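You operate a simulated robot arm through the tools that you are given. There is no shell and no other tool.

You run a simulated robot arm. Do the job below in one go: nothing can be reset, and whatever is moved stays where it is left.

TASK
Fit the belt that the drive box names, tension it into the green and put the yellow cover on.
Fine: red knob tight, top drawer shut. Where these are worked on the way, their far stop is far enough and under half their travel is too little: top drawer.

Only the result counts: the job must be done as asked and must still hold three seconds after the hand-in. Knocking over, shifting, dropping, spilling or breaking anything else fails it. Lids that push on must go on centred and level and be pressed home; caps that screw on are set level and turned clockwise until they are tight.

THE ROBOT
A 6-joint arm with a two-finger gripper, fixed in place. Base frame: the origin is at the foot of the arm, x ahead of it, y to its left, z up. Lengths are in mm, angles in degrees, forces in N, time in s.
Its first joint turns from -166.0 to 166.0 degrees. Payload 2.45 kg.
Tool frame: the origin (TCP) lies between the finger pads and is the grasp point; the fingertips stand 20 mm ahead of it; z points along the fingers, y is the line along which they close. The gripper opens to 140 mm. The gripper's body begins 168 mm behind the TCP.
Orientation is that of the tool frame in the base frame, as [roll, pitch, yaw] about the fixed x, y, z axes, in that order (R = Rz(yaw) Ry(pitch) Rx(roll)). With the fingers straight down and closing along the base's y, the tool's x points along the base's -x, its y along +y and its z along -z.

THE INTERFACE
- The arm moves only by the tool move_arm. Its argument "commands" is a list of rows, each an object of numbers (a shift or turn left out is 0, a gripper value left out holds the last): "dx", "dy", "dz": the shift along the tool's x, y, z in mm; "wx", "wy", "wz": the turn, a rotation vector about the tool's x, y, z in degrees; "grip": the finger opening in mm, from 0 to 140. In form: [{"dx": .., "dy": .., "dz": .., "wx": .., "wy": .., "wz": .., "grip": ..}, ...]. A call has 1 to 20 rows; each row is the pose to reach, as a shift and turn from the pose commanded when the call began, along the tool's axes at that moment. A row lasts 0.2 s, in which the tool goes at most 50 mm and 8.6 degrees; a call with a longer step from one row to the next is refused whole, and so is a gripper value outside its range. Where a pose cannot be reached the arm comes as near as it can. A force on the tool above 70 N (or 10 N above the force at the start of the call, whichever is more), or a blocked arm, ends the call early, and 0.2 s more pass. The fingers move at their own pace (about 45 mm/s each) and stop on an object; they squeeze with about 30 N. The grip force told is the motor's: it shows also when the fingers shut on nothing. Time passes only in rows, and 0.2 s behind the last, so rows that repeat a pose let the fingers close. It gives the time, the measured TCP pose, the force on the tool (base axes), the opening and the grip force at its end, in the units of the frame above (readings bear some noise), with the torque about the TCP (base axes, N m) and any sound that the robot's microphone picked up, and new pictures: "views" is both (left out), scene, wrist or none.
- Cameras (640 x 400 px; columns grow to the right, rows downward): "scene" is fixed at [399.7, -497, 1651.9]; the picture's right is [0.95, -0.30, 0.00], its down [-0.17, -0.52, -0.84] and it looks along [0.25, 0.80, -0.55] (base axes); focal length 322 px, centre (320, 200). "wrist" rides on the gripper at [78, 11, -209] in the tool frame; the picture's right is [-0.14, 0.99, 0.00], its down [-0.92, -0.13, -0.37] and it looks along [-0.36, -0.05, 0.93] (tool axes); focal length 280 px, centre (320, 200). There is no depth. A picture from a camera that has moved, and an enlarged one, comes with that camera's place and axes in the base frame and with its lens.
- enlarge(camera, box): a new picture of the part [left, top, right, bottom] of that camera's present view, enlarged. No time passes.
- hand_in(): hands the job in; it is judged then, once.

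Nothing tells you positions but the pictures and the camera data. Unless the task says otherwise, let go and move clear before handing in.

The tools are called after "Call:" by a JSON object that holds its "op" and its "data". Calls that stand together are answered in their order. move_arm: Moves the arm, as the interface text tells. Its arguments: {"type":"object","properties":{"commands":{"type":"array"},"views":{"type":"string","enum":["both","scene","wrist","none"]}},"required":["commands"]} The other tools are called the same way: enlarge (camera, box) takes an enlarged picture of a part of a camera's view; hand_in () hands the job in.

At the start:

```text
t: 0.0
ee_pos: [513.5, 635.8, 1236.2]
orientation: [180.0, 0.0, -179.9]
contact_force: [0.3, -0.7, -0.1]
ft_torque: [0.02, -0.01, 0.06]
gripper_width: 140.1
grasp_force: 0.1
```

scene: 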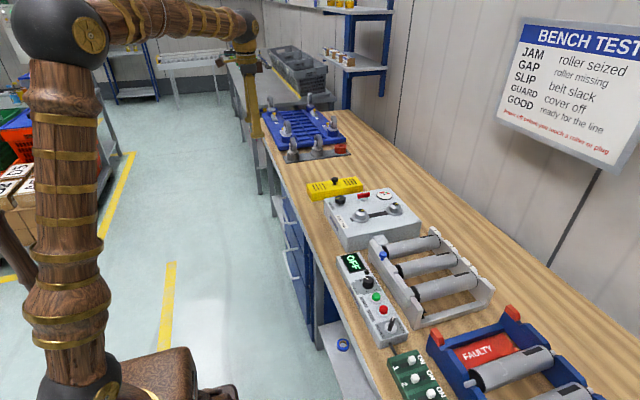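
wrist: 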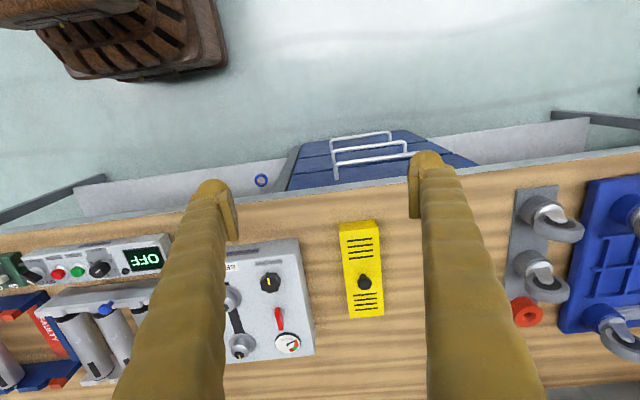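

I see a workbench with a grey drive box (two pulleys, gauge, knob), a yellow cover beside it, a drawer unit under the bench, and other benches items. I'll look closer at each before moving.

Call:
{"op": "enlarge", "data": {"camera": "scene", "box": [290, 160, 450, 260]}}

Call:
{"op": "enlarge", "data": {"camera": "wrist", "box": [200, 220, 400, 370]}}

Call:
{"op": "enlarge", "data": {"camera": "scene", "box": [260, 190, 360, 360]}}

Call:
{"op": "enlarge", "data": {"camera": "wrist", "box": [240, 110, 520, 240]}}

Call:
{"op": "enlarge", "data": {"camera": "scene", "box": [490, 10, 640, 180]}}

```text
4.00 times, centred on (370, 210) of scene
camera zoom: at [399.7, -497.0, 1651.9], right [0.95, -0.3, 0.0], down [-0.17, -0.52, -0.84], along [0.25, 0.8, -0.55], focal length 1287 px, centre (120, 160)
```

zoom: 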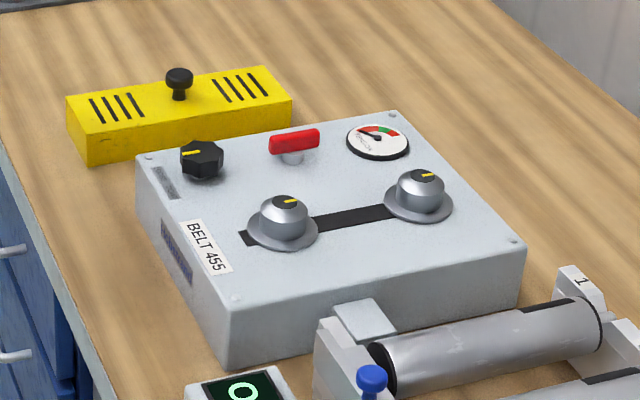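

```text
2.67 times, centred on (300, 295) of wrist
camera zoom: at [434.9, 646.3, 1443.3], right [0.14, 0.99, 0.0], down [0.92, -0.13, 0.37], along [0.36, -0.05, -0.93], focal length 748 px, centre (373, -53)
```

zoom: 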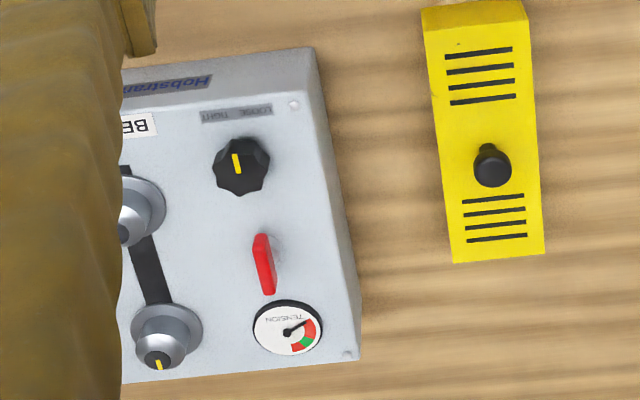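

```text
2.35 times, centred on (310, 275) of scene
camera zoom: at [399.7, -497.0, 1651.9], right [0.95, -0.3, 0.0], down [-0.17, -0.52, -0.84], along [0.25, 0.8, -0.55], focal length 757 px, centre (344, 24)
```

zoom: 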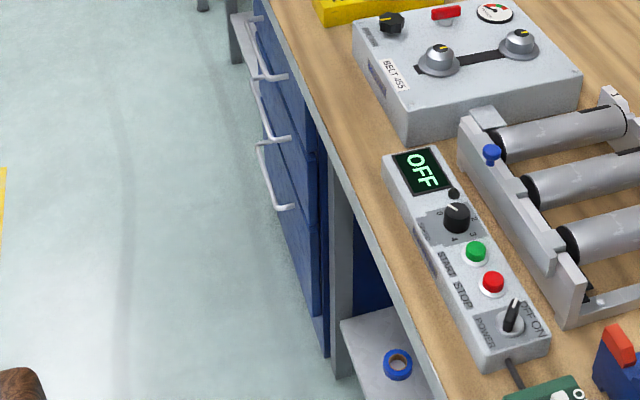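

```text
2.29 times, centred on (380, 175) of wrist
camera zoom: at [434.9, 646.3, 1443.3], right [0.14, 0.99, 0.0], down [0.92, -0.13, 0.37], along [0.36, -0.05, -0.93], focal length 641 px, centre (183, 257)
```

zoom: 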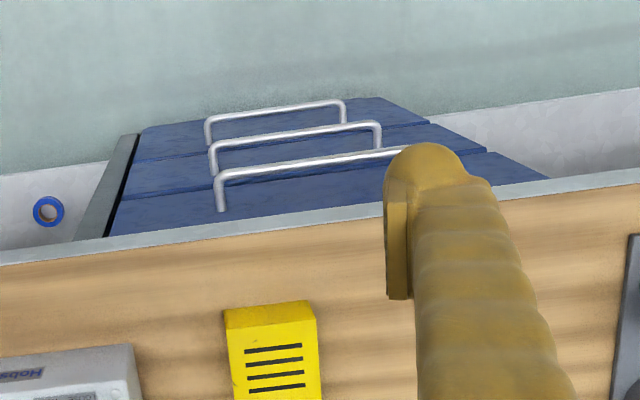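

```text
2.35 times, centred on (565, 95) of scene
camera zoom: at [399.7, -497.0, 1651.9], right [0.95, -0.3, 0.0], down [-0.17, -0.52, -0.84], along [0.25, 0.8, -0.55], focal length 757 px, centre (-256, 447)
```

zoom: 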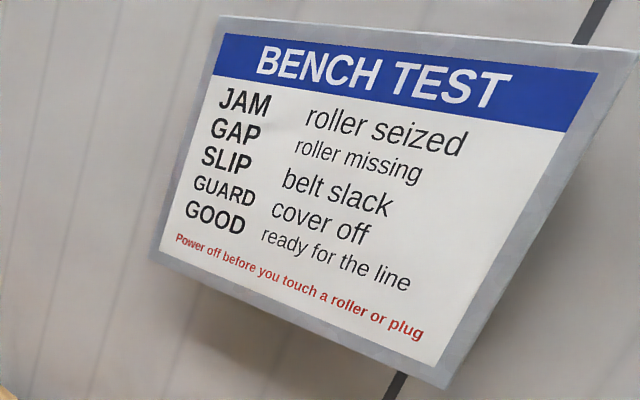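

Call:
{"op": "enlarge", "data": {"camera": "scene", "box": [270, 190, 340, 300]}}

Call:
{"op": "enlarge", "data": {"camera": "scene", "box": [250, 90, 360, 165]}}

Call:
{"op": "enlarge", "data": {"camera": "scene", "box": [320, 180, 420, 245]}}

Call:
{"op": "enlarge", "data": {"camera": "wrist", "box": [0, 220, 240, 390]}}

Call:
{"op": "enlarge", "data": {"camera": "scene", "box": [320, 240, 560, 400]}}

Call:
{"op": "enlarge", "data": {"camera": "scene", "box": [310, 320, 400, 400]}}

```text
3.64 times, centred on (305, 245) of scene
camera zoom: at [399.7, -497.0, 1651.9], right [0.95, -0.3, 0.0], down [-0.17, -0.52, -0.84], along [0.25, 0.8, -0.55], focal length 1170 px, centre (374, 36)
```

zoom: 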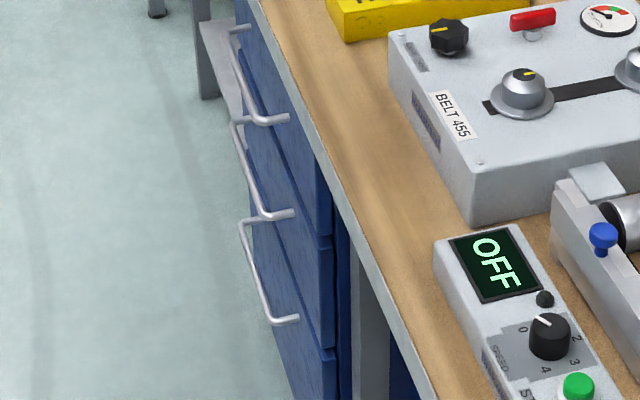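

```text
5.33 times, centred on (305, 128) of scene
camera zoom: at [399.7, -497.0, 1651.9], right [0.95, -0.3, 0.0], down [-0.17, -0.52, -0.84], along [0.25, 0.8, -0.55], focal length 1716 px, centre (400, 587)
```

zoom: 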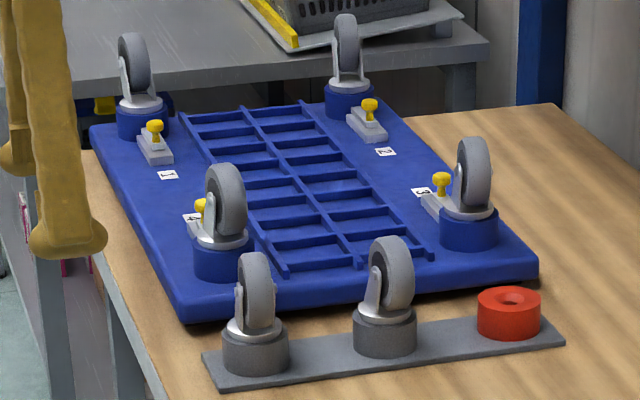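

```text
6.15 times, centred on (370, 212) of scene
camera zoom: at [399.7, -497.0, 1651.9], right [0.95, -0.3, 0.0], down [-0.17, -0.52, -0.84], along [0.25, 0.8, -0.55], focal length 1980 px, centre (12, 123)
```

zoom: 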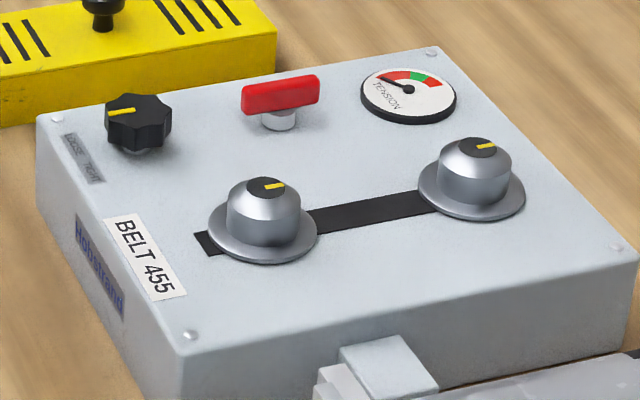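

```text
2.35 times, centred on (120, 305) of wrist
camera zoom: at [434.9, 646.3, 1443.3], right [0.14, 0.99, 0.0], down [0.92, -0.13, 0.37], along [0.36, -0.05, -0.93], focal length 660 px, centre (791, -47)
```

zoom: 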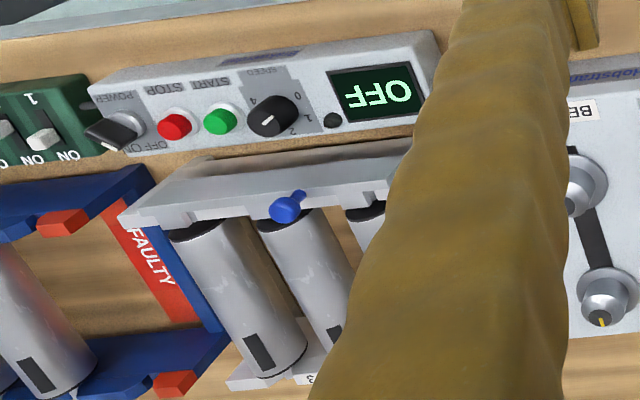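

```text
2.50 times, centred on (440, 320) of scene
camera zoom: at [399.7, -497.0, 1651.9], right [0.95, -0.3, 0.0], down [-0.17, -0.52, -0.84], along [0.25, 0.8, -0.55], focal length 804 px, centre (20, -100)
```

zoom: 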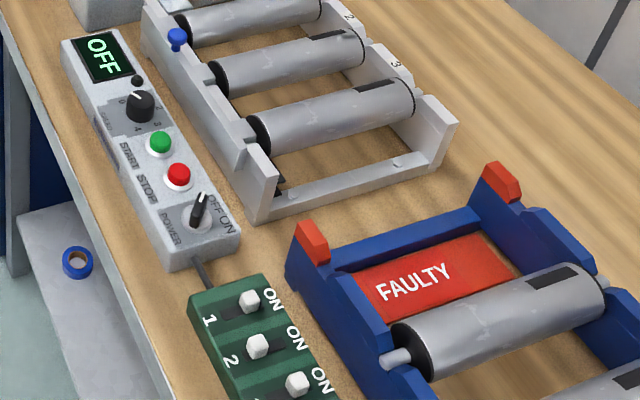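

```text
5.00 times, centred on (355, 360) of scene
camera zoom: at [399.7, -497.0, 1651.9], right [0.95, -0.3, 0.0], down [-0.17, -0.52, -0.84], along [0.25, 0.8, -0.55], focal length 1609 px, centre (145, -600)
```

zoom: 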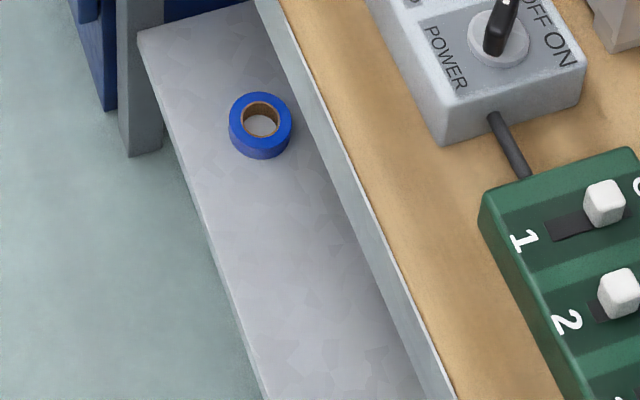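

The drive box names BELT 455. It has two pulleys, a black knob (loose/tight), a red T‑knob and a tension gauge with its needle in the slack zone. I take the box top to be near z≈930, with pulleys around (832, 384) and (976, 383). Next I move over the box to check reach and get a clear view.

Call:
{"op": "move_arm", "data": {"commands": [{"dx": -35, "dy": -20}, {"dx": -75, "dy": -40}, {"dx": -115, "dy": -60}, {"dx": -155, "dy": -80}, {"dx": -195, "dy": -100}, {"dx": -235, "dy": -120}, {"dx": -275, "dy": -140}, {"dx": -315, "dy": -160}, {"dx": -340, "dy": -180}, {"dx": -340, "dy": -200}], "views": "both"}}

```text
t: 2.2
ee_pos: [853.3, 435.2, 1237.9]
orientation: [-180.0, 0.0, 179.9]
contact_force: [0.6, 0.3, 0.3]
ft_torque: [-0.03, 0.01, 0.02]
gripper_width: 140.1
grasp_force: 0.1
camera wrist: at [774.9, 445.8, 1444.5], right [0.14, 0.99, 0.0], down [0.92, -0.13, 0.37], along [0.36, -0.05, -0.93], focal length 280 px, centre (320, 200)
```

scene: 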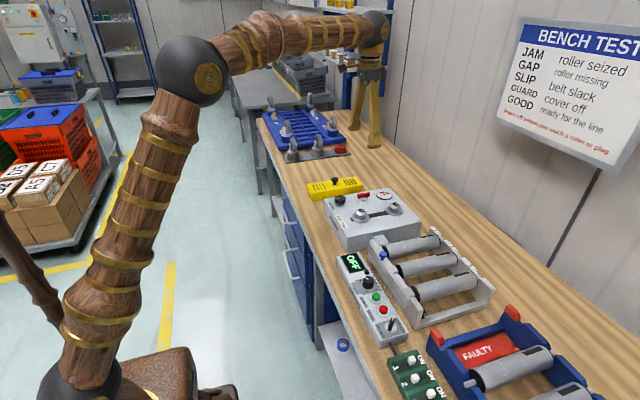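
wrist: 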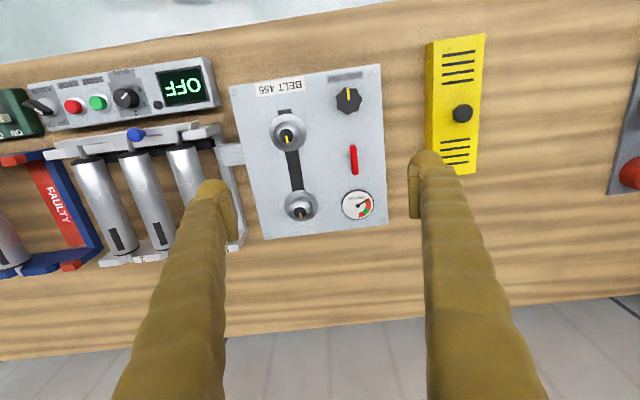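

Call:
{"op": "enlarge", "data": {"camera": "wrist", "box": [220, 55, 400, 245]}}

Call:
{"op": "enlarge", "data": {"camera": "wrist", "box": [395, 20, 515, 190]}}

Call:
{"op": "enlarge", "data": {"camera": "wrist", "box": [310, 60, 400, 240]}}

```text
2.11 times, centred on (310, 150) of wrist
camera zoom: at [774.9, 445.8, 1444.5], right [0.14, 0.99, 0.0], down [0.92, -0.13, 0.37], along [0.36, -0.05, -0.93], focal length 590 px, centre (341, 305)
```

zoom: 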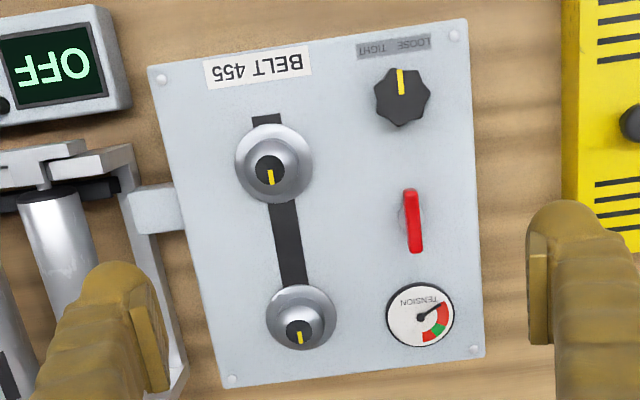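

```text
2.35 times, centred on (455, 105) of wrist
camera zoom: at [774.9, 445.8, 1444.5], right [0.14, 0.99, 0.0], down [0.92, -0.13, 0.37], along [0.36, -0.05, -0.93], focal length 660 px, centre (2, 424)
```

zoom: 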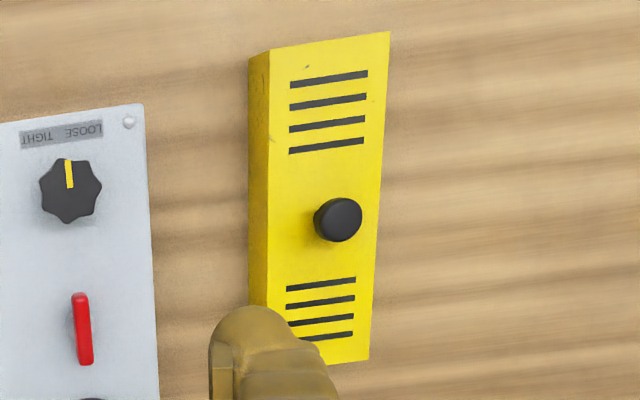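

```text
2.22 times, centred on (355, 150) of wrist
camera zoom: at [774.9, 445.8, 1444.5], right [0.14, 0.99, 0.0], down [0.92, -0.13, 0.37], along [0.36, -0.05, -0.93], focal length 623 px, centre (242, 311)
```

zoom: 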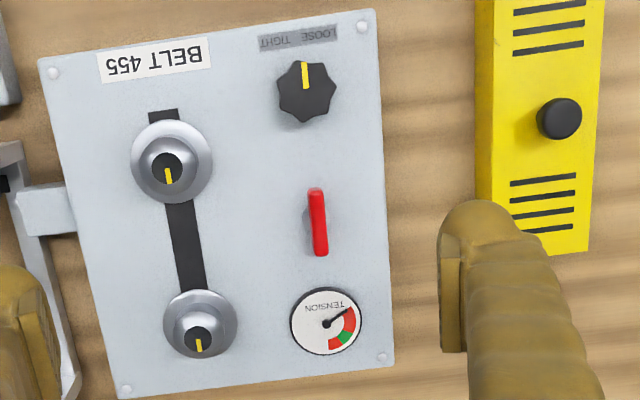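

Reach over the box is fine, and the pulleys are about 141 mm apart along x. Next I go to the top drawer handle, which I take to be a bar near x≈615, y≈660–880, z≈756. I'll turn the gripper so it closes in the x–z plane.

Call:
{"op": "move_arm", "data": {"commands": [{"dx": 32, "dy": 30, "wz": 8}, {"dx": 64, "dy": 60, "wz": 16}, {"dx": 96, "dy": 90, "wz": 24}, {"dx": 128, "dy": 120, "wz": 32}, {"dx": 160, "dy": 150, "wz": 40}, {"dx": 192, "dy": 180, "wz": 48}, {"dx": 224, "dy": 210, "wz": 56}, {"dx": 256, "dy": 240, "wz": 64}, {"dx": 288, "dy": 270, "wz": 72}, {"dx": 320, "dy": 300, "wz": 80}, {"dx": 353, "dy": 335, "wz": 88}, {"dx": 353, "dy": 335, "wz": 90}], "views": "both"}}

```text
t: 4.8
ee_pos: [500.9, 771.6, 1235.2]
orientation: [179.9, 0.0, 89.9]
contact_force: [0.1, -0.1, -0.7]
ft_torque: [0.01, -0.03, 0.01]
gripper_width: 140.1
grasp_force: 0.2
camera wrist: at [511.5, 848.8, 1442.7], right [0.99, -0.14, 0.0], down [-0.13, -0.92, 0.37], along [-0.05, -0.37, -0.93], focal length 280 px, centre (320, 200)
```

scene: 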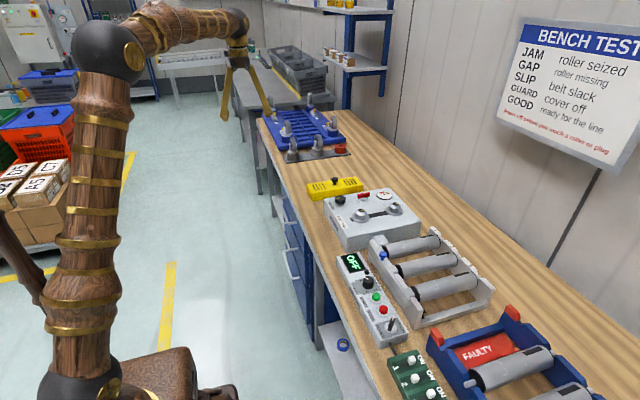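
wrist: 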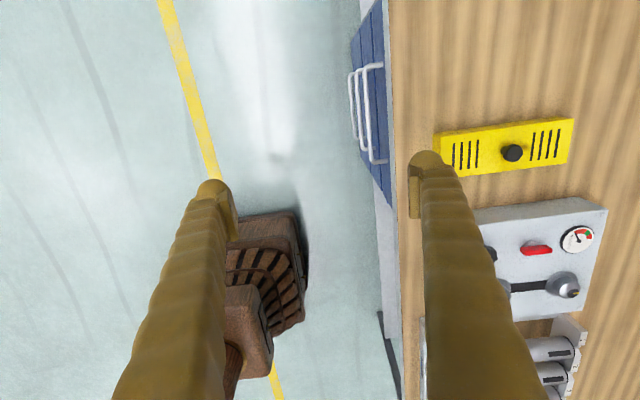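

Call:
{"op": "enlarge", "data": {"camera": "wrist", "box": [320, 30, 440, 220]}}

```text
2.11 times, centred on (380, 125) of wrist
camera zoom: at [511.5, 848.8, 1442.7], right [0.99, -0.14, 0.0], down [-0.13, -0.92, 0.37], along [-0.05, -0.37, -0.93], focal length 590 px, centre (194, 358)
```

zoom: 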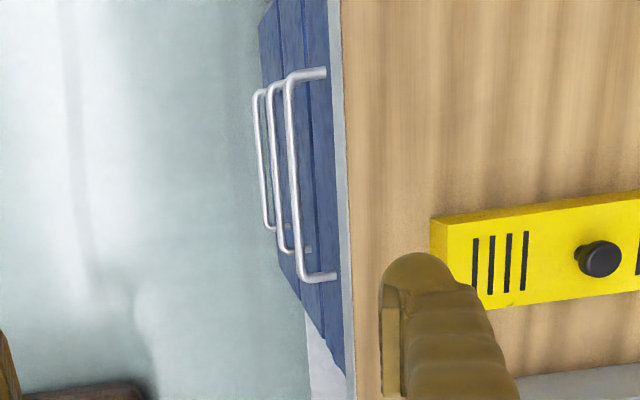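

The top handle bar is at x≈617, z≈756, y 660–874, with the drawer front at x≈655. I tilt the tool 50° forward and come to a pre-grasp point about 100 mm off the bar.

Call:
{"op": "move_arm", "data": {"commands": [{"dz": 45, "dy": 4, "wx": -5, "grip": 40}, {"dz": 90, "dy": 8, "wx": -10, "grip": 40}, {"dz": 135, "dy": 12, "wx": -15, "grip": 40}, {"dz": 180, "dy": 16, "wx": -20, "grip": 40}, {"dz": 225, "dy": 20, "wx": -25, "grip": 40}, {"dz": 270, "dy": 24, "wx": -30, "grip": 40}, {"dz": 315, "dy": 28, "wx": -35, "grip": 40}, {"dz": 360, "dy": 32, "wx": -40, "grip": 40}, {"dz": 400, "dy": 36, "wx": -45, "grip": 40}, {"dz": 415, "dy": 39, "dx": -4, "wx": -50, "grip": 40}, {"dz": 415, "dy": 39, "dx": -4, "wx": -50, "grip": 40}], "views": "both"}}

```text
t: 7.2
ee_pos: [611.7, 791.5, 940.2]
orientation: [148.4, 3.3, 95.2]
contact_force: [-0.1, 0.4, 0.2]
ft_torque: [0.01, -0.01, -0.02]
gripper_width: 39.8
grasp_force: 0.1
out of reach, approached as far as the arm can: row 6, 7, 8, 9, 10, 11
camera wrist: at [502.3, 870.7, 1118.3], right [0.85, -0.03, 0.53], down [-0.22, -0.93, 0.3], along [0.48, -0.37, -0.8], focal length 280 px, centre (320, 200)
```

scene: 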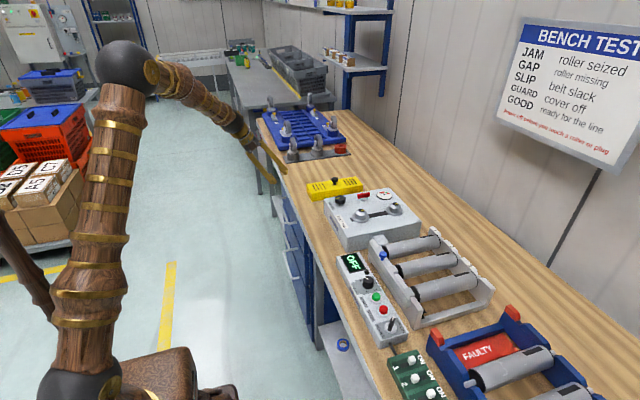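
wrist: 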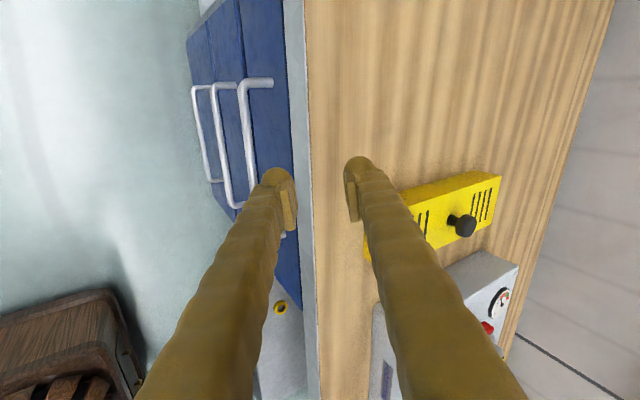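

The full tilt was not reachable there, probably a wrist limit. I'll look at how the arm's wrist sits before choosing a gentler approach.

Call:
{"op": "enlarge", "data": {"camera": "scene", "box": [80, 30, 320, 200]}}

Call:
{"op": "enlarge", "data": {"camera": "wrist", "box": [170, 60, 400, 320]}}

```text
2.35 times, centred on (200, 115) of scene
camera zoom: at [399.7, -497.0, 1651.9], right [0.95, -0.3, 0.0], down [-0.17, -0.52, -0.84], along [0.25, 0.8, -0.55], focal length 757 px, centre (602, 400)
```

zoom: 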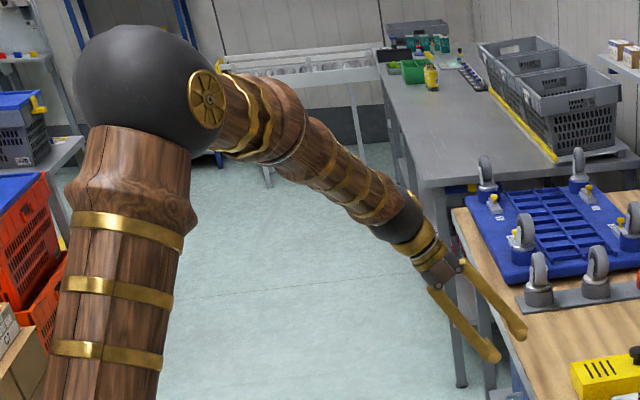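

```text
1.54 times, centred on (285, 190) of wrist
camera zoom: at [502.3, 870.7, 1118.3], right [0.85, -0.03, 0.53], down [-0.22, -0.93, 0.3], along [0.48, -0.37, -0.8], focal length 431 px, centre (374, 215)
```

zoom: 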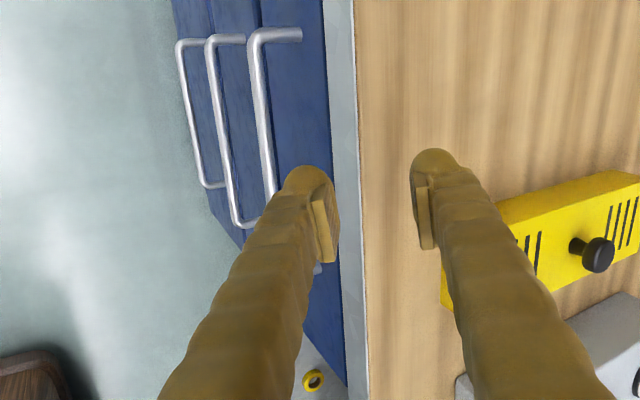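

Call:
{"op": "move_arm", "data": {"commands": [{"dz": -5}], "views": "none"}}

```text
t: 7.6
ee_pos: [609.7, 793.3, 945.3]
orientation: [148.4, 3.3, 95.3]
contact_force: [-0.8, -0.7, -0.2]
ft_torque: [0.03, 0.03, 0.0]
gripper_width: 39.8
grasp_force: 0.1
```

The commanded pose resets to where the arm actually stopped, which is useful. I'll back up to vertical and turn the gripper the other way round, so the camera side faces −y, in case the last joint hit its limit.

Call:
{"op": "move_arm", "data": {"commands": [{"dx": -4, "dy": 7, "dz": -44, "wx": 5}, {"dx": -8, "dy": 15, "dz": -88, "wx": 11}, {"dx": -12, "dy": 22, "dz": -132, "wx": 16}, {"dx": -16, "dy": 29, "dz": -176, "wx": 21}, {"dx": -20, "dy": 37, "dz": -220, "wx": 26}, {"dx": -25, "dy": 44, "dz": -265, "wx": 31.6}], "views": "none"}}

Call:
{"op": "move_arm", "data": {"commands": [{"wz": -8.5}, {"wz": -17}, {"wz": -25.5}, {"wz": -34}, {"wz": -42.5}, {"wz": -51}, {"wz": -59.5}, {"wz": -68}, {"wz": -76.5}, {"wz": -85}, {"wz": -93.5}, {"wz": -102}, {"wz": -110.5}, {"wz": -119}, {"wz": -127.5}, {"wz": -136}, {"wz": -144.5}, {"wz": -153}, {"wz": -161.5}, {"wz": -170}], "views": "wrist"}}

```text
t: 9.0
ee_pos: [512.7, 775.9, 1196.9]
orientation: [-179.9, 3.4, 95.3]
contact_force: [-0.6, 0.7, -0.8]
ft_torque: [0.0, 0.01, 0.0]
gripper_width: 40.2
grasp_force: 0.1
```

```text
t: 13.2
ee_pos: [513.0, 776.1, 1197.0]
orientation: [-179.4, -3.3, -94.7]
contact_force: [0.5, 0.0, 0.7]
ft_torque: [-0.03, -0.03, 0.02]
gripper_width: 40.2
grasp_force: 0.0
camera wrist: at [494.9, 711.4, 1408.7], right [-0.98, 0.22, -0.02], down [0.2, 0.93, 0.32], along [0.09, 0.31, -0.95], focal length 280 px, centre (320, 200)
```

wrist: 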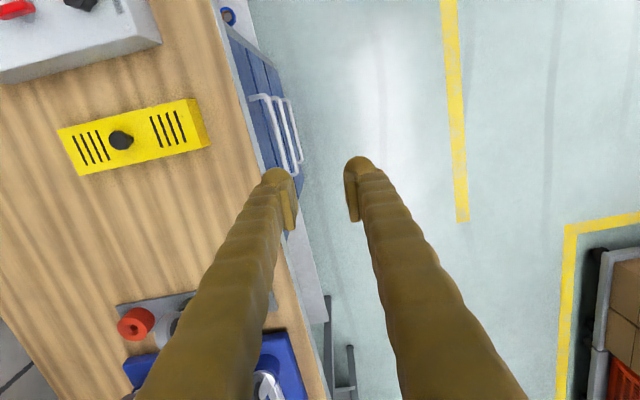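

Call:
{"op": "move_arm", "data": {"commands": [{"dx": -1, "dy": -6, "dz": 40, "wy": -1, "wz": -1}, {"dx": -2, "dy": -12, "dz": 80, "wy": -2, "wz": -2}, {"dx": -3, "dy": -18, "dz": 120, "wy": -2.5, "wz": -3}, {"dx": -4, "dy": -24, "dz": 160, "wy": -3, "wz": -4}, {"dx": -4.6, "dy": -27.6, "dz": 197, "wy": -3.3, "wz": -4.7}], "views": "none"}}

Call:
{"op": "move_arm", "data": {"commands": [{"dy": -5, "dz": 20, "wx": 5}, {"dy": -10, "dz": 40, "wx": 10}, {"dy": -15, "dz": 60, "wx": 15}, {"dy": -20, "dz": 80, "wx": 20}, {"dy": -22, "dz": 100, "wx": 25}, {"dy": -24, "dz": 120, "wx": 30}, {"dy": -27, "dz": 157, "wx": 30}], "views": "both"}}

```text
t: 14.4
ee_pos: [541.5, 766.6, 1002.5]
orientation: [-179.5, 0.0, -90.1]
contact_force: [-0.3, -0.1, 0.4]
ft_torque: [-0.01, 0.01, -0.03]
gripper_width: 39.7
grasp_force: 0.2
```

```text
t: 16.0
ee_pos: [571.9, 769.1, 844.4]
orientation: [-149.5, 0.1, -90.0]
contact_force: [-0.2, -0.1, -0.4]
ft_torque: [0.02, 0.05, 0.01]
gripper_width: 40.2
grasp_force: 0.2
camera wrist: at [454.9, 690.8, 1017.6], right [-0.85, 0.14, -0.5], down [-0.08, 0.92, 0.38], along [0.52, 0.37, -0.78], focal length 280 px, centre (320, 200)
```

scene: 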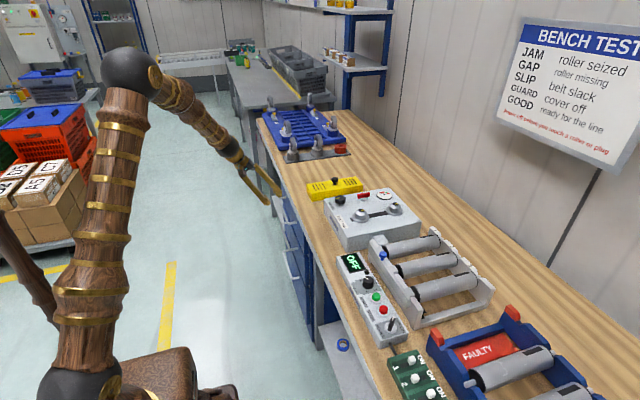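
wrist: 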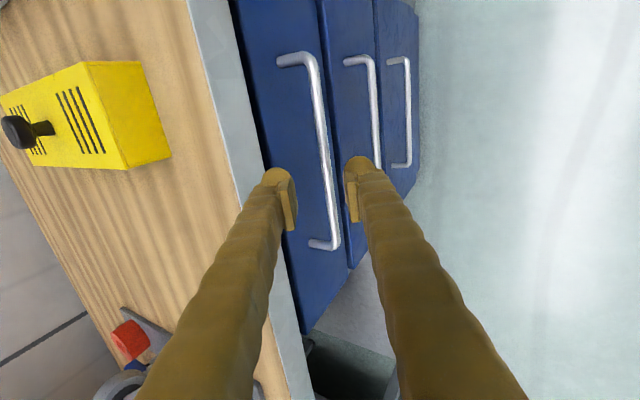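

With the gripper the other way round, the 30° tilt works. The refined bar position is x≈618, z≈750. I advance along the tool axis with the fingers narrowed, stopping just short of full depth.

Call:
{"op": "move_arm", "data": {"commands": [{"dy": 7.3, "dz": 10, "grip": 28}, {"dy": 7.3, "dz": 35, "grip": 28}, {"dy": 7.3, "dz": 60, "grip": 28}, {"dy": 7.3, "dz": 75, "grip": 28}], "views": "both"}}

```text
t: 17.0
ee_pos: [602.1, 767.4, 775.8]
orientation: [-149.5, 0.0, -90.0]
contact_force: [-0.9, 0.5, -0.1]
ft_torque: [0.01, 0.01, -0.01]
gripper_width: 27.8
grasp_force: 0.2
camera wrist: at [486.7, 688.6, 948.7], right [-0.85, 0.14, -0.5], down [-0.08, 0.92, 0.38], along [0.52, 0.36, -0.78], focal length 280 px, centre (320, 200)
```

scene: 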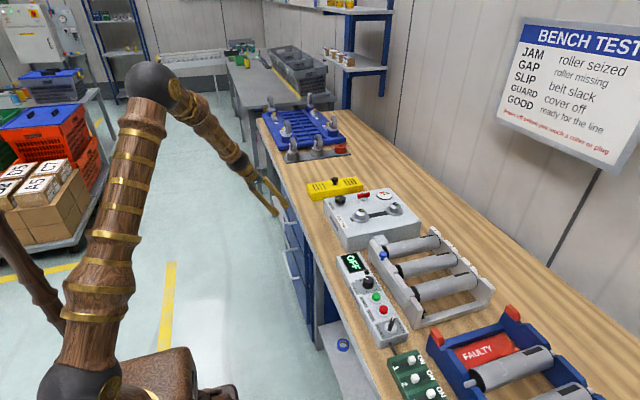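
wrist: 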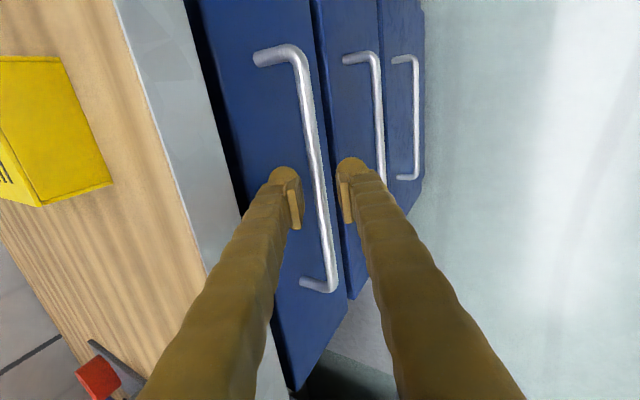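

Call:
{"op": "move_arm", "data": {"commands": [{"dz": 12, "grip": 28}, {"dz": 24, "grip": 28}, {"dz": 24, "grip": 0}, {"dz": 24, "grip": 0}, {"dz": 24, "grip": 0}], "views": "wrist"}}

```text
t: 18.2
ee_pos: [614.5, 766.7, 755.7]
orientation: [-149.5, 0.0, -90.1]
contact_force: [6.8, 0.4, 10.1]
ft_torque: [-0.09, -0.02, 0.35]
gripper_width: 7.4
grasp_force: 35.3
camera wrist: at [499.1, 688.5, 928.7], right [-0.85, 0.14, -0.5], down [-0.08, 0.92, 0.38], along [0.52, 0.36, -0.78], focal length 280 px, centre (320, 200)
```

wrist: 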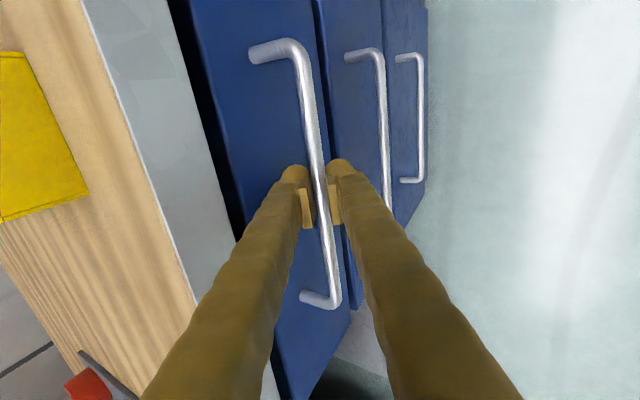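

The bar is gripped. Now I pull straight back along −x in steps.

Call:
{"op": "move_arm", "data": {"commands": [{"dy": 8.6, "dz": -5.1, "grip": 0}, {"dy": 17.2, "dz": -10.2, "grip": 0}, {"dy": 30.2, "dz": -17.8, "grip": 0}, {"dy": 43.1, "dz": -25.4, "grip": 0}, {"dy": 56, "dz": -33, "grip": 0}, {"dy": 68.9, "dz": -40.6, "grip": 0}, {"dy": 81.9, "dz": -48.2, "grip": 0}, {"dy": 94.8, "dz": -55.8, "grip": 0}], "views": "both"}}

```text
t: 20.0
ee_pos: [506.2, 765.3, 754.3]
orientation: [-149.5, -0.1, -90.0]
contact_force: [-2.7, 16.7, 9.4]
ft_torque: [-0.06, -0.02, 0.39]
gripper_width: 7.0
grasp_force: 35.0
camera wrist: at [390.0, 687.4, 928.3], right [-0.85, 0.14, -0.5], down [-0.08, 0.92, 0.38], along [0.51, 0.36, -0.78], focal length 280 px, centre (320, 200)
```

scene: 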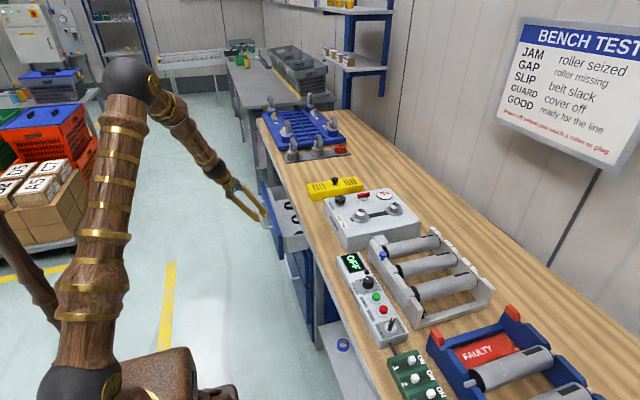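
wrist: 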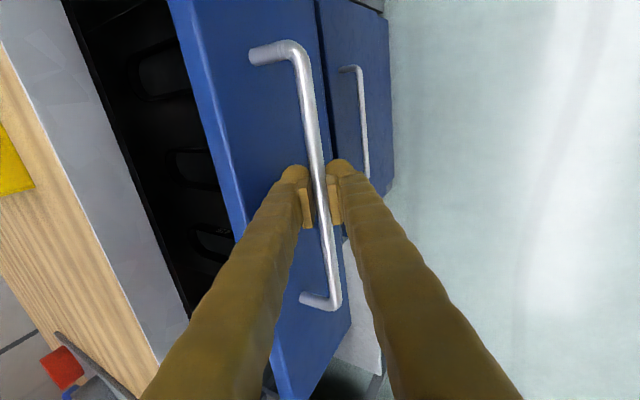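

The drawer has come out about 108 mm and black belts show inside. I keep pulling towards its stop.

Call:
{"op": "move_arm", "data": {"commands": [{"dy": 12.9, "dz": -7.6, "grip": 0}, {"dy": 25.8, "dz": -15.2, "grip": 0}, {"dy": 38.8, "dz": -22.8, "grip": 0}, {"dy": 51.7, "dz": -30.5, "grip": 0}, {"dy": 64.6, "dz": -38.1, "grip": 0}, {"dy": 77.5, "dz": -45.7, "grip": 0}, {"dy": 90.5, "dz": -53.3, "grip": 0}, {"dy": 103.4, "dz": -60.9, "grip": 0}], "views": "both"}}

```text
t: 21.8
ee_pos: [384.5, 767.8, 755.0]
orientation: [-149.6, -0.1, -90.0]
contact_force: [-1.0, -18.4, -5.0]
ft_torque: [0.01, 0.03, 0.48]
gripper_width: 7.3
grasp_force: 34.9
camera wrist: at [269.0, 689.0, 927.9], right [-0.85, 0.14, -0.5], down [-0.08, 0.92, 0.38], along [0.51, 0.36, -0.78], focal length 280 px, centre (320, 200)
```

scene: 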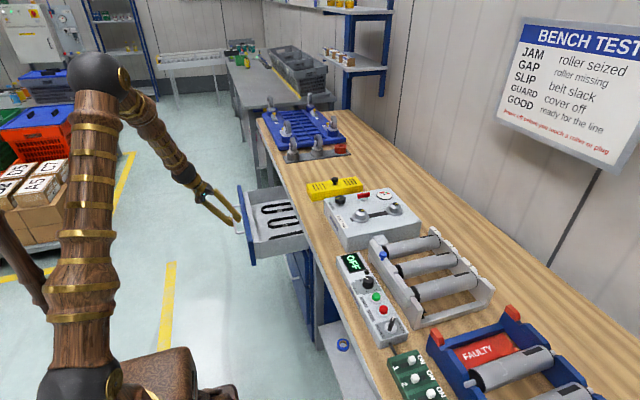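
wrist: 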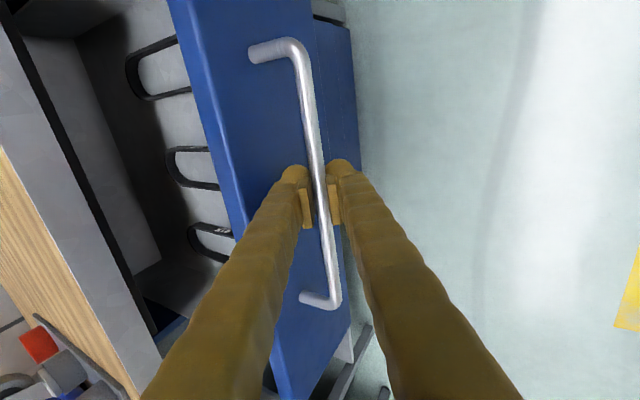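

Call:
{"op": "move_arm", "data": {"commands": [{"dy": 12.9, "dz": -7.6, "grip": 0}, {"dy": 25.8, "dz": -15.2, "grip": 0}, {"dy": 38.8, "dz": -22.8, "grip": 0}, {"dy": 51.7, "dz": -30.5, "grip": 0}], "views": "both"}}

Call:
{"op": "enlarge", "data": {"camera": "scene", "box": [230, 170, 330, 270]}}

```text
t: 22.8
ee_pos: [323.2, 767.9, 754.0]
orientation: [-149.6, 0.1, -90.0]
contact_force: [-1.8, -12.0, 4.1]
ft_torque: [-0.23, 0.0, 0.33]
gripper_width: 6.9
grasp_force: 35.3
camera wrist: at [208.2, 689.1, 927.9], right [-0.85, 0.14, -0.5], down [-0.08, 0.92, 0.38], along [0.52, 0.36, -0.78], focal length 280 px, centre (320, 200)
```

scene: 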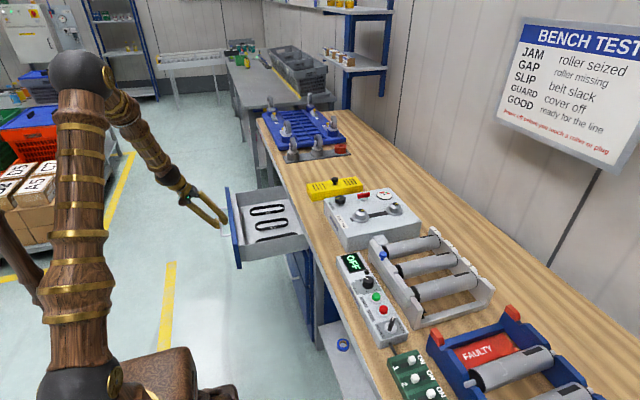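
wrist: 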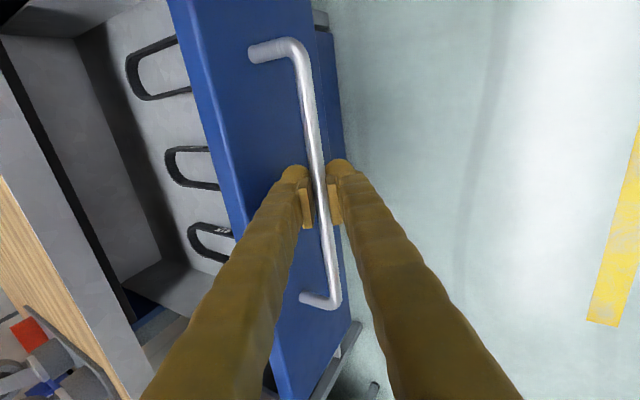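

```text
4.00 times, centred on (280, 220) of scene
camera zoom: at [399.7, -497.0, 1651.9], right [0.95, -0.3, 0.0], down [-0.17, -0.52, -0.84], along [0.25, 0.8, -0.55], focal length 1287 px, centre (480, 120)
```

zoom: 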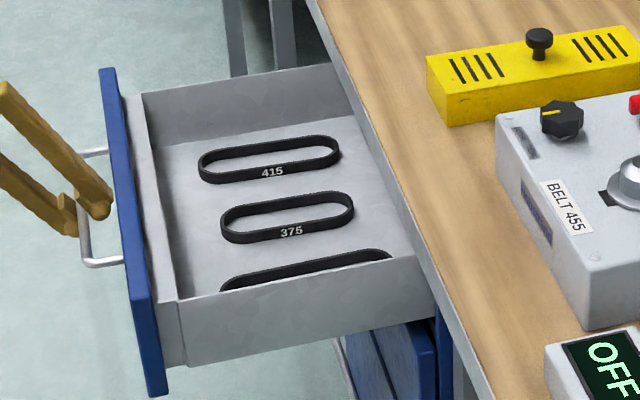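

The drawer is out about 290 mm and holds three belts: 415 at the far side, 375 in the middle, and a longer one near the −y wall, likely 455. I release the handle and back away to look from above.

Call:
{"op": "move_arm", "data": {"commands": [{"grip": 28}, {"grip": 28}, {"dz": -15, "grip": 28}, {"dz": -40, "grip": 28}, {"dz": -80, "grip": 40}, {"dz": -120, "grip": 60}, {"dz": -160, "grip": 80}, {"dz": -200, "grip": 100}, {"dz": -240, "grip": 120}], "views": "wrist"}}

```text
t: 25.0
ee_pos: [209.7, 765.5, 917.1]
orientation: [-149.7, -3.4, -90.5]
contact_force: [0.0, -0.8, 0.4]
ft_torque: [-0.01, 0.04, 0.0]
gripper_width: 119.9
grasp_force: 0.0
stopped in row 9: the arm was blocked; the commanded pose is now the measured one
camera wrist: at [93.4, 698.0, 1094.3], right [-0.85, 0.12, -0.51], down [-0.07, 0.94, 0.33], along [0.52, 0.31, -0.8], focal length 280 px, centre (320, 200)
```

wrist: 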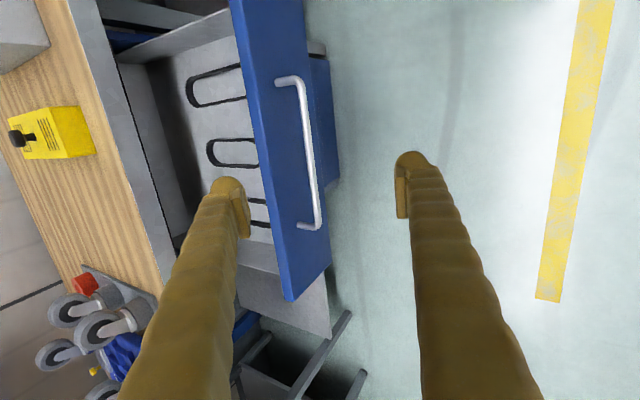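

Call:
{"op": "move_arm", "data": {"commands": [{"dy": -32, "dz": -26, "wx": -5, "grip": 140}, {"dy": -64, "dz": -52, "wx": -10, "grip": 140}, {"dy": -97, "dz": -78, "wx": -15, "grip": 140}, {"dy": -129, "dz": -104, "wx": -20, "grip": 140}, {"dy": -161, "dz": -130, "wx": -25, "grip": 140}, {"dy": -194, "dz": -157, "wx": -30.3, "grip": 140}], "views": "none"}}

```text
t: 26.4
ee_pos: [292.1, 777.3, 1151.1]
orientation: [-180.0, -3.2, -90.2]
contact_force: [0.0, -1.4, -0.4]
ft_torque: [0.0, 0.05, 0.03]
gripper_width: 139.8
grasp_force: 0.1
```

Call:
{"op": "move_arm", "data": {"commands": [{"wy": -3.2}], "views": "none"}}

Call:
{"op": "move_arm", "data": {"commands": [{"dx": 5, "dy": -10, "dz": 5, "wz": 8.2}, {"dx": 10, "dy": -20, "dz": 10, "wz": 16.4}, {"dx": 15, "dy": -30, "dz": 15, "wz": 24.6}, {"dx": 20, "dy": -40, "dz": 20, "wz": 32.8}, {"dx": 25, "dy": -50, "dz": 25, "wz": 41}, {"dx": 30, "dy": -60, "dz": 30, "wz": 49.2}, {"dx": 35, "dy": -70, "dz": 35, "wz": 57.4}, {"dx": 40, "dy": -80, "dz": 40, "wz": 65.6}, {"dx": 45, "dy": -90, "dz": 45, "wz": 73.8}, {"dx": 50, "dy": -100, "dz": 50, "wz": 82}, {"dx": 57, "dy": -108, "dz": 51, "wz": 89.8}], "views": "both"}}

```text
t: 26.8
ee_pos: [294.9, 776.6, 1150.8]
orientation: [-179.9, 0.0, -90.4]
contact_force: [0.2, -0.4, -1.1]
ft_torque: [-0.04, 0.0, 0.03]
gripper_width: 140.1
grasp_force: 0.1
```

```text
t: 29.2
ee_pos: [403.8, 720.7, 1100.2]
orientation: [180.0, 0.2, 179.7]
contact_force: [0.1, 0.2, -0.4]
ft_torque: [-0.02, 0.0, -0.01]
gripper_width: 140.1
grasp_force: 0.2
camera wrist: at [324.5, 731.7, 1308.0], right [0.14, 0.99, 0.0], down [0.92, -0.13, 0.37], along [0.37, -0.05, -0.93], focal length 280 px, centre (320, 200)
```

scene: 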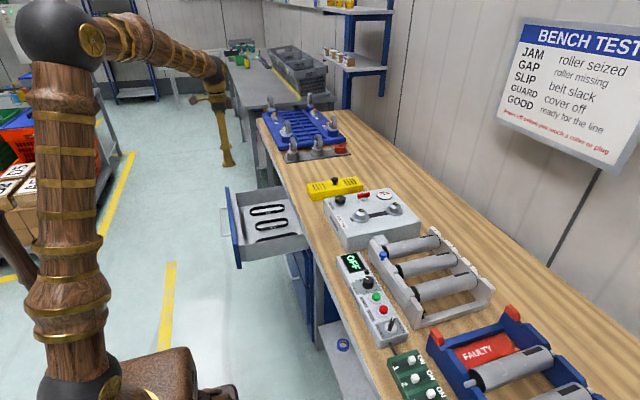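
wrist: 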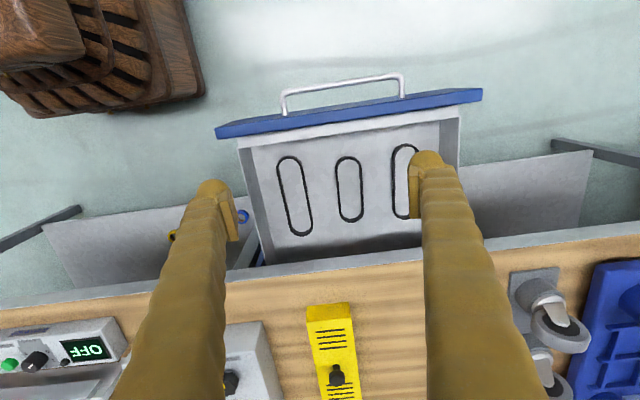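

Call:
{"op": "enlarge", "data": {"camera": "wrist", "box": [210, 70, 490, 260]}}

Call:
{"op": "enlarge", "data": {"camera": "wrist", "box": [260, 140, 380, 250]}}

```text
2.11 times, centred on (350, 165) of wrist
camera zoom: at [324.5, 731.7, 1308.0], right [0.14, 0.99, 0.0], down [0.92, -0.13, 0.37], along [0.37, -0.05, -0.93], focal length 590 px, centre (257, 274)
```

zoom: 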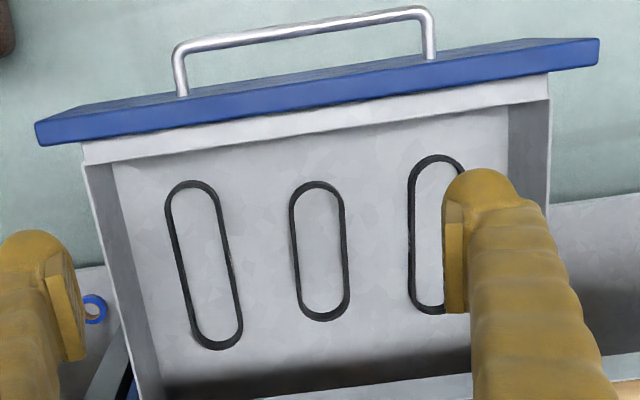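

```text
3.64 times, centred on (320, 195) of wrist
camera zoom: at [324.5, 731.7, 1308.0], right [0.14, 0.99, 0.0], down [0.92, -0.13, 0.37], along [0.37, -0.05, -0.93], focal length 1020 px, centre (320, 218)
```

zoom: 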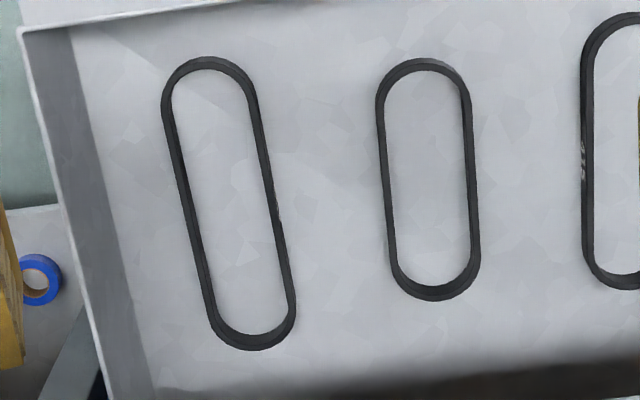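

The −y belt (outer length about 200 mm, against about 164 mm for the 375) is the longest, so it should be the 455. I take its centre to be at (555, 644) on a floor near z≈695. I'll hover low over it and check its label and position.

Call:
{"op": "move_arm", "data": {"commands": [{"dx": -19, "dy": -10, "dz": 37, "grip": 80}, {"dx": -38, "dy": -20, "dz": 75, "grip": 80}, {"dx": -57, "dy": -30, "dz": 112, "grip": 80}, {"dx": -76, "dy": -39, "dz": 150, "grip": 80}, {"dx": -95, "dy": -49, "dz": 187, "grip": 80}, {"dx": -114, "dy": -58, "dz": 225, "grip": 80}, {"dx": -133, "dy": -68, "dz": 262, "grip": 80}, {"dx": -151, "dy": -77, "dz": 300, "grip": 80}], "views": "both"}}

Call:
{"op": "enlarge", "data": {"camera": "wrist", "box": [200, 60, 440, 260]}}

```text
t: 31.0
ee_pos: [557.1, 641.0, 799.4]
orientation: [-180.0, 0.1, 179.8]
contact_force: [0.1, 0.1, -0.4]
ft_torque: [0.01, 0.0, -0.02]
gripper_width: 79.9
grasp_force: 0.1
camera wrist: at [478.2, 652.2, 1006.7], right [0.14, 0.99, 0.0], down [0.92, -0.13, 0.37], along [0.37, -0.05, -0.93], focal length 280 px, centre (320, 200)
```

scene: 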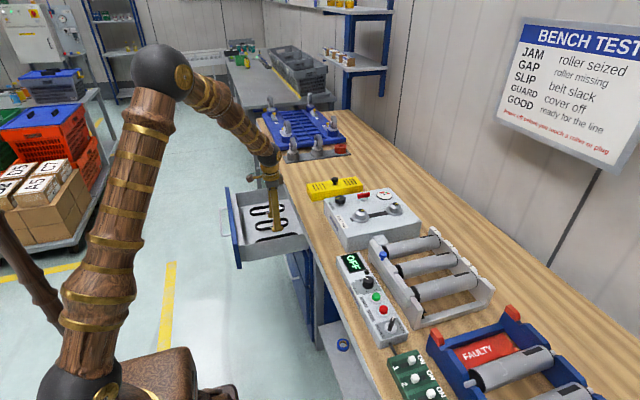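
wrist: 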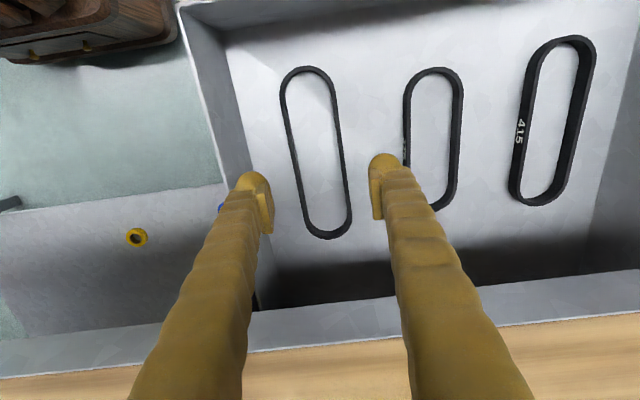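

```text
2.00 times, centred on (320, 160) of wrist
camera zoom: at [478.2, 652.2, 1006.7], right [0.14, 0.99, 0.0], down [0.92, -0.13, 0.37], along [0.37, -0.05, -0.93], focal length 561 px, centre (320, 280)
```

zoom: 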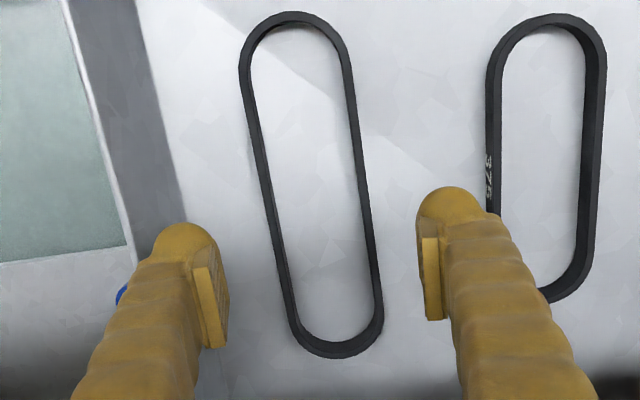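

The other belts clearly read 375 and 415, so this long one is the 455. The tool is centred over it, so I go down in small steps and feel for the drawer floor.

Call:
{"op": "move_arm", "data": {"commands": [{"dx": -1, "dy": 1, "dz": 25, "grip": 80}, {"dx": -1, "dy": 1, "dz": 50, "grip": 80}, {"dx": -1, "dy": 1, "dz": 75, "grip": 80}, {"dx": -1, "dy": 1, "dz": 85, "grip": 80}], "views": "both"}}

Call:
{"op": "enlarge", "data": {"camera": "scene", "box": [220, 170, 320, 270]}}

```text
t: 32.0
ee_pos: [557.7, 642.7, 715.7]
orientation: [-179.9, 0.1, 179.7]
contact_force: [1.3, 0.8, -0.4]
ft_torque: [0.0, 0.02, -0.02]
gripper_width: 79.9
grasp_force: 0.1
camera wrist: at [478.1, 654.1, 923.3], right [0.14, 0.99, 0.0], down [0.92, -0.13, 0.37], along [0.37, -0.05, -0.93], focal length 280 px, centre (320, 200)
```

scene: 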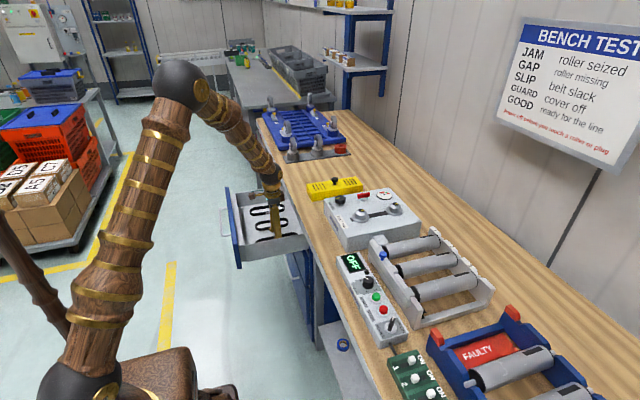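
wrist: 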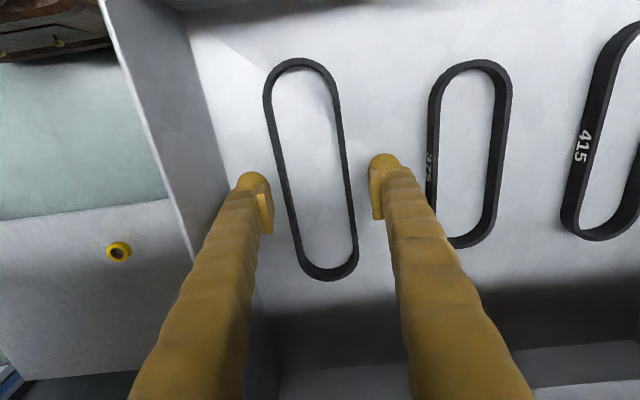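

```text
4.00 times, centred on (270, 220) of scene
camera zoom: at [399.7, -497.0, 1651.9], right [0.95, -0.3, 0.0], down [-0.17, -0.52, -0.84], along [0.25, 0.8, -0.55], focal length 1287 px, centre (520, 120)
```

zoom: 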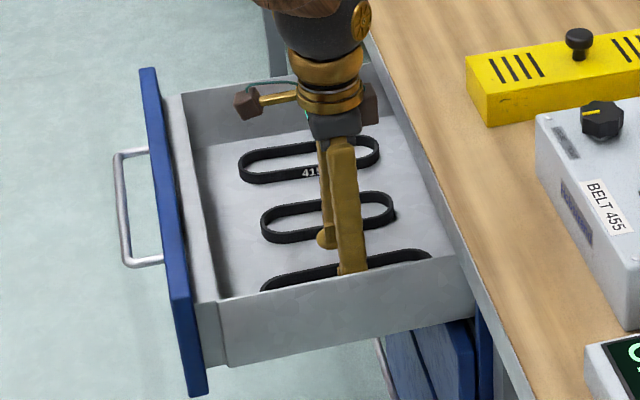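

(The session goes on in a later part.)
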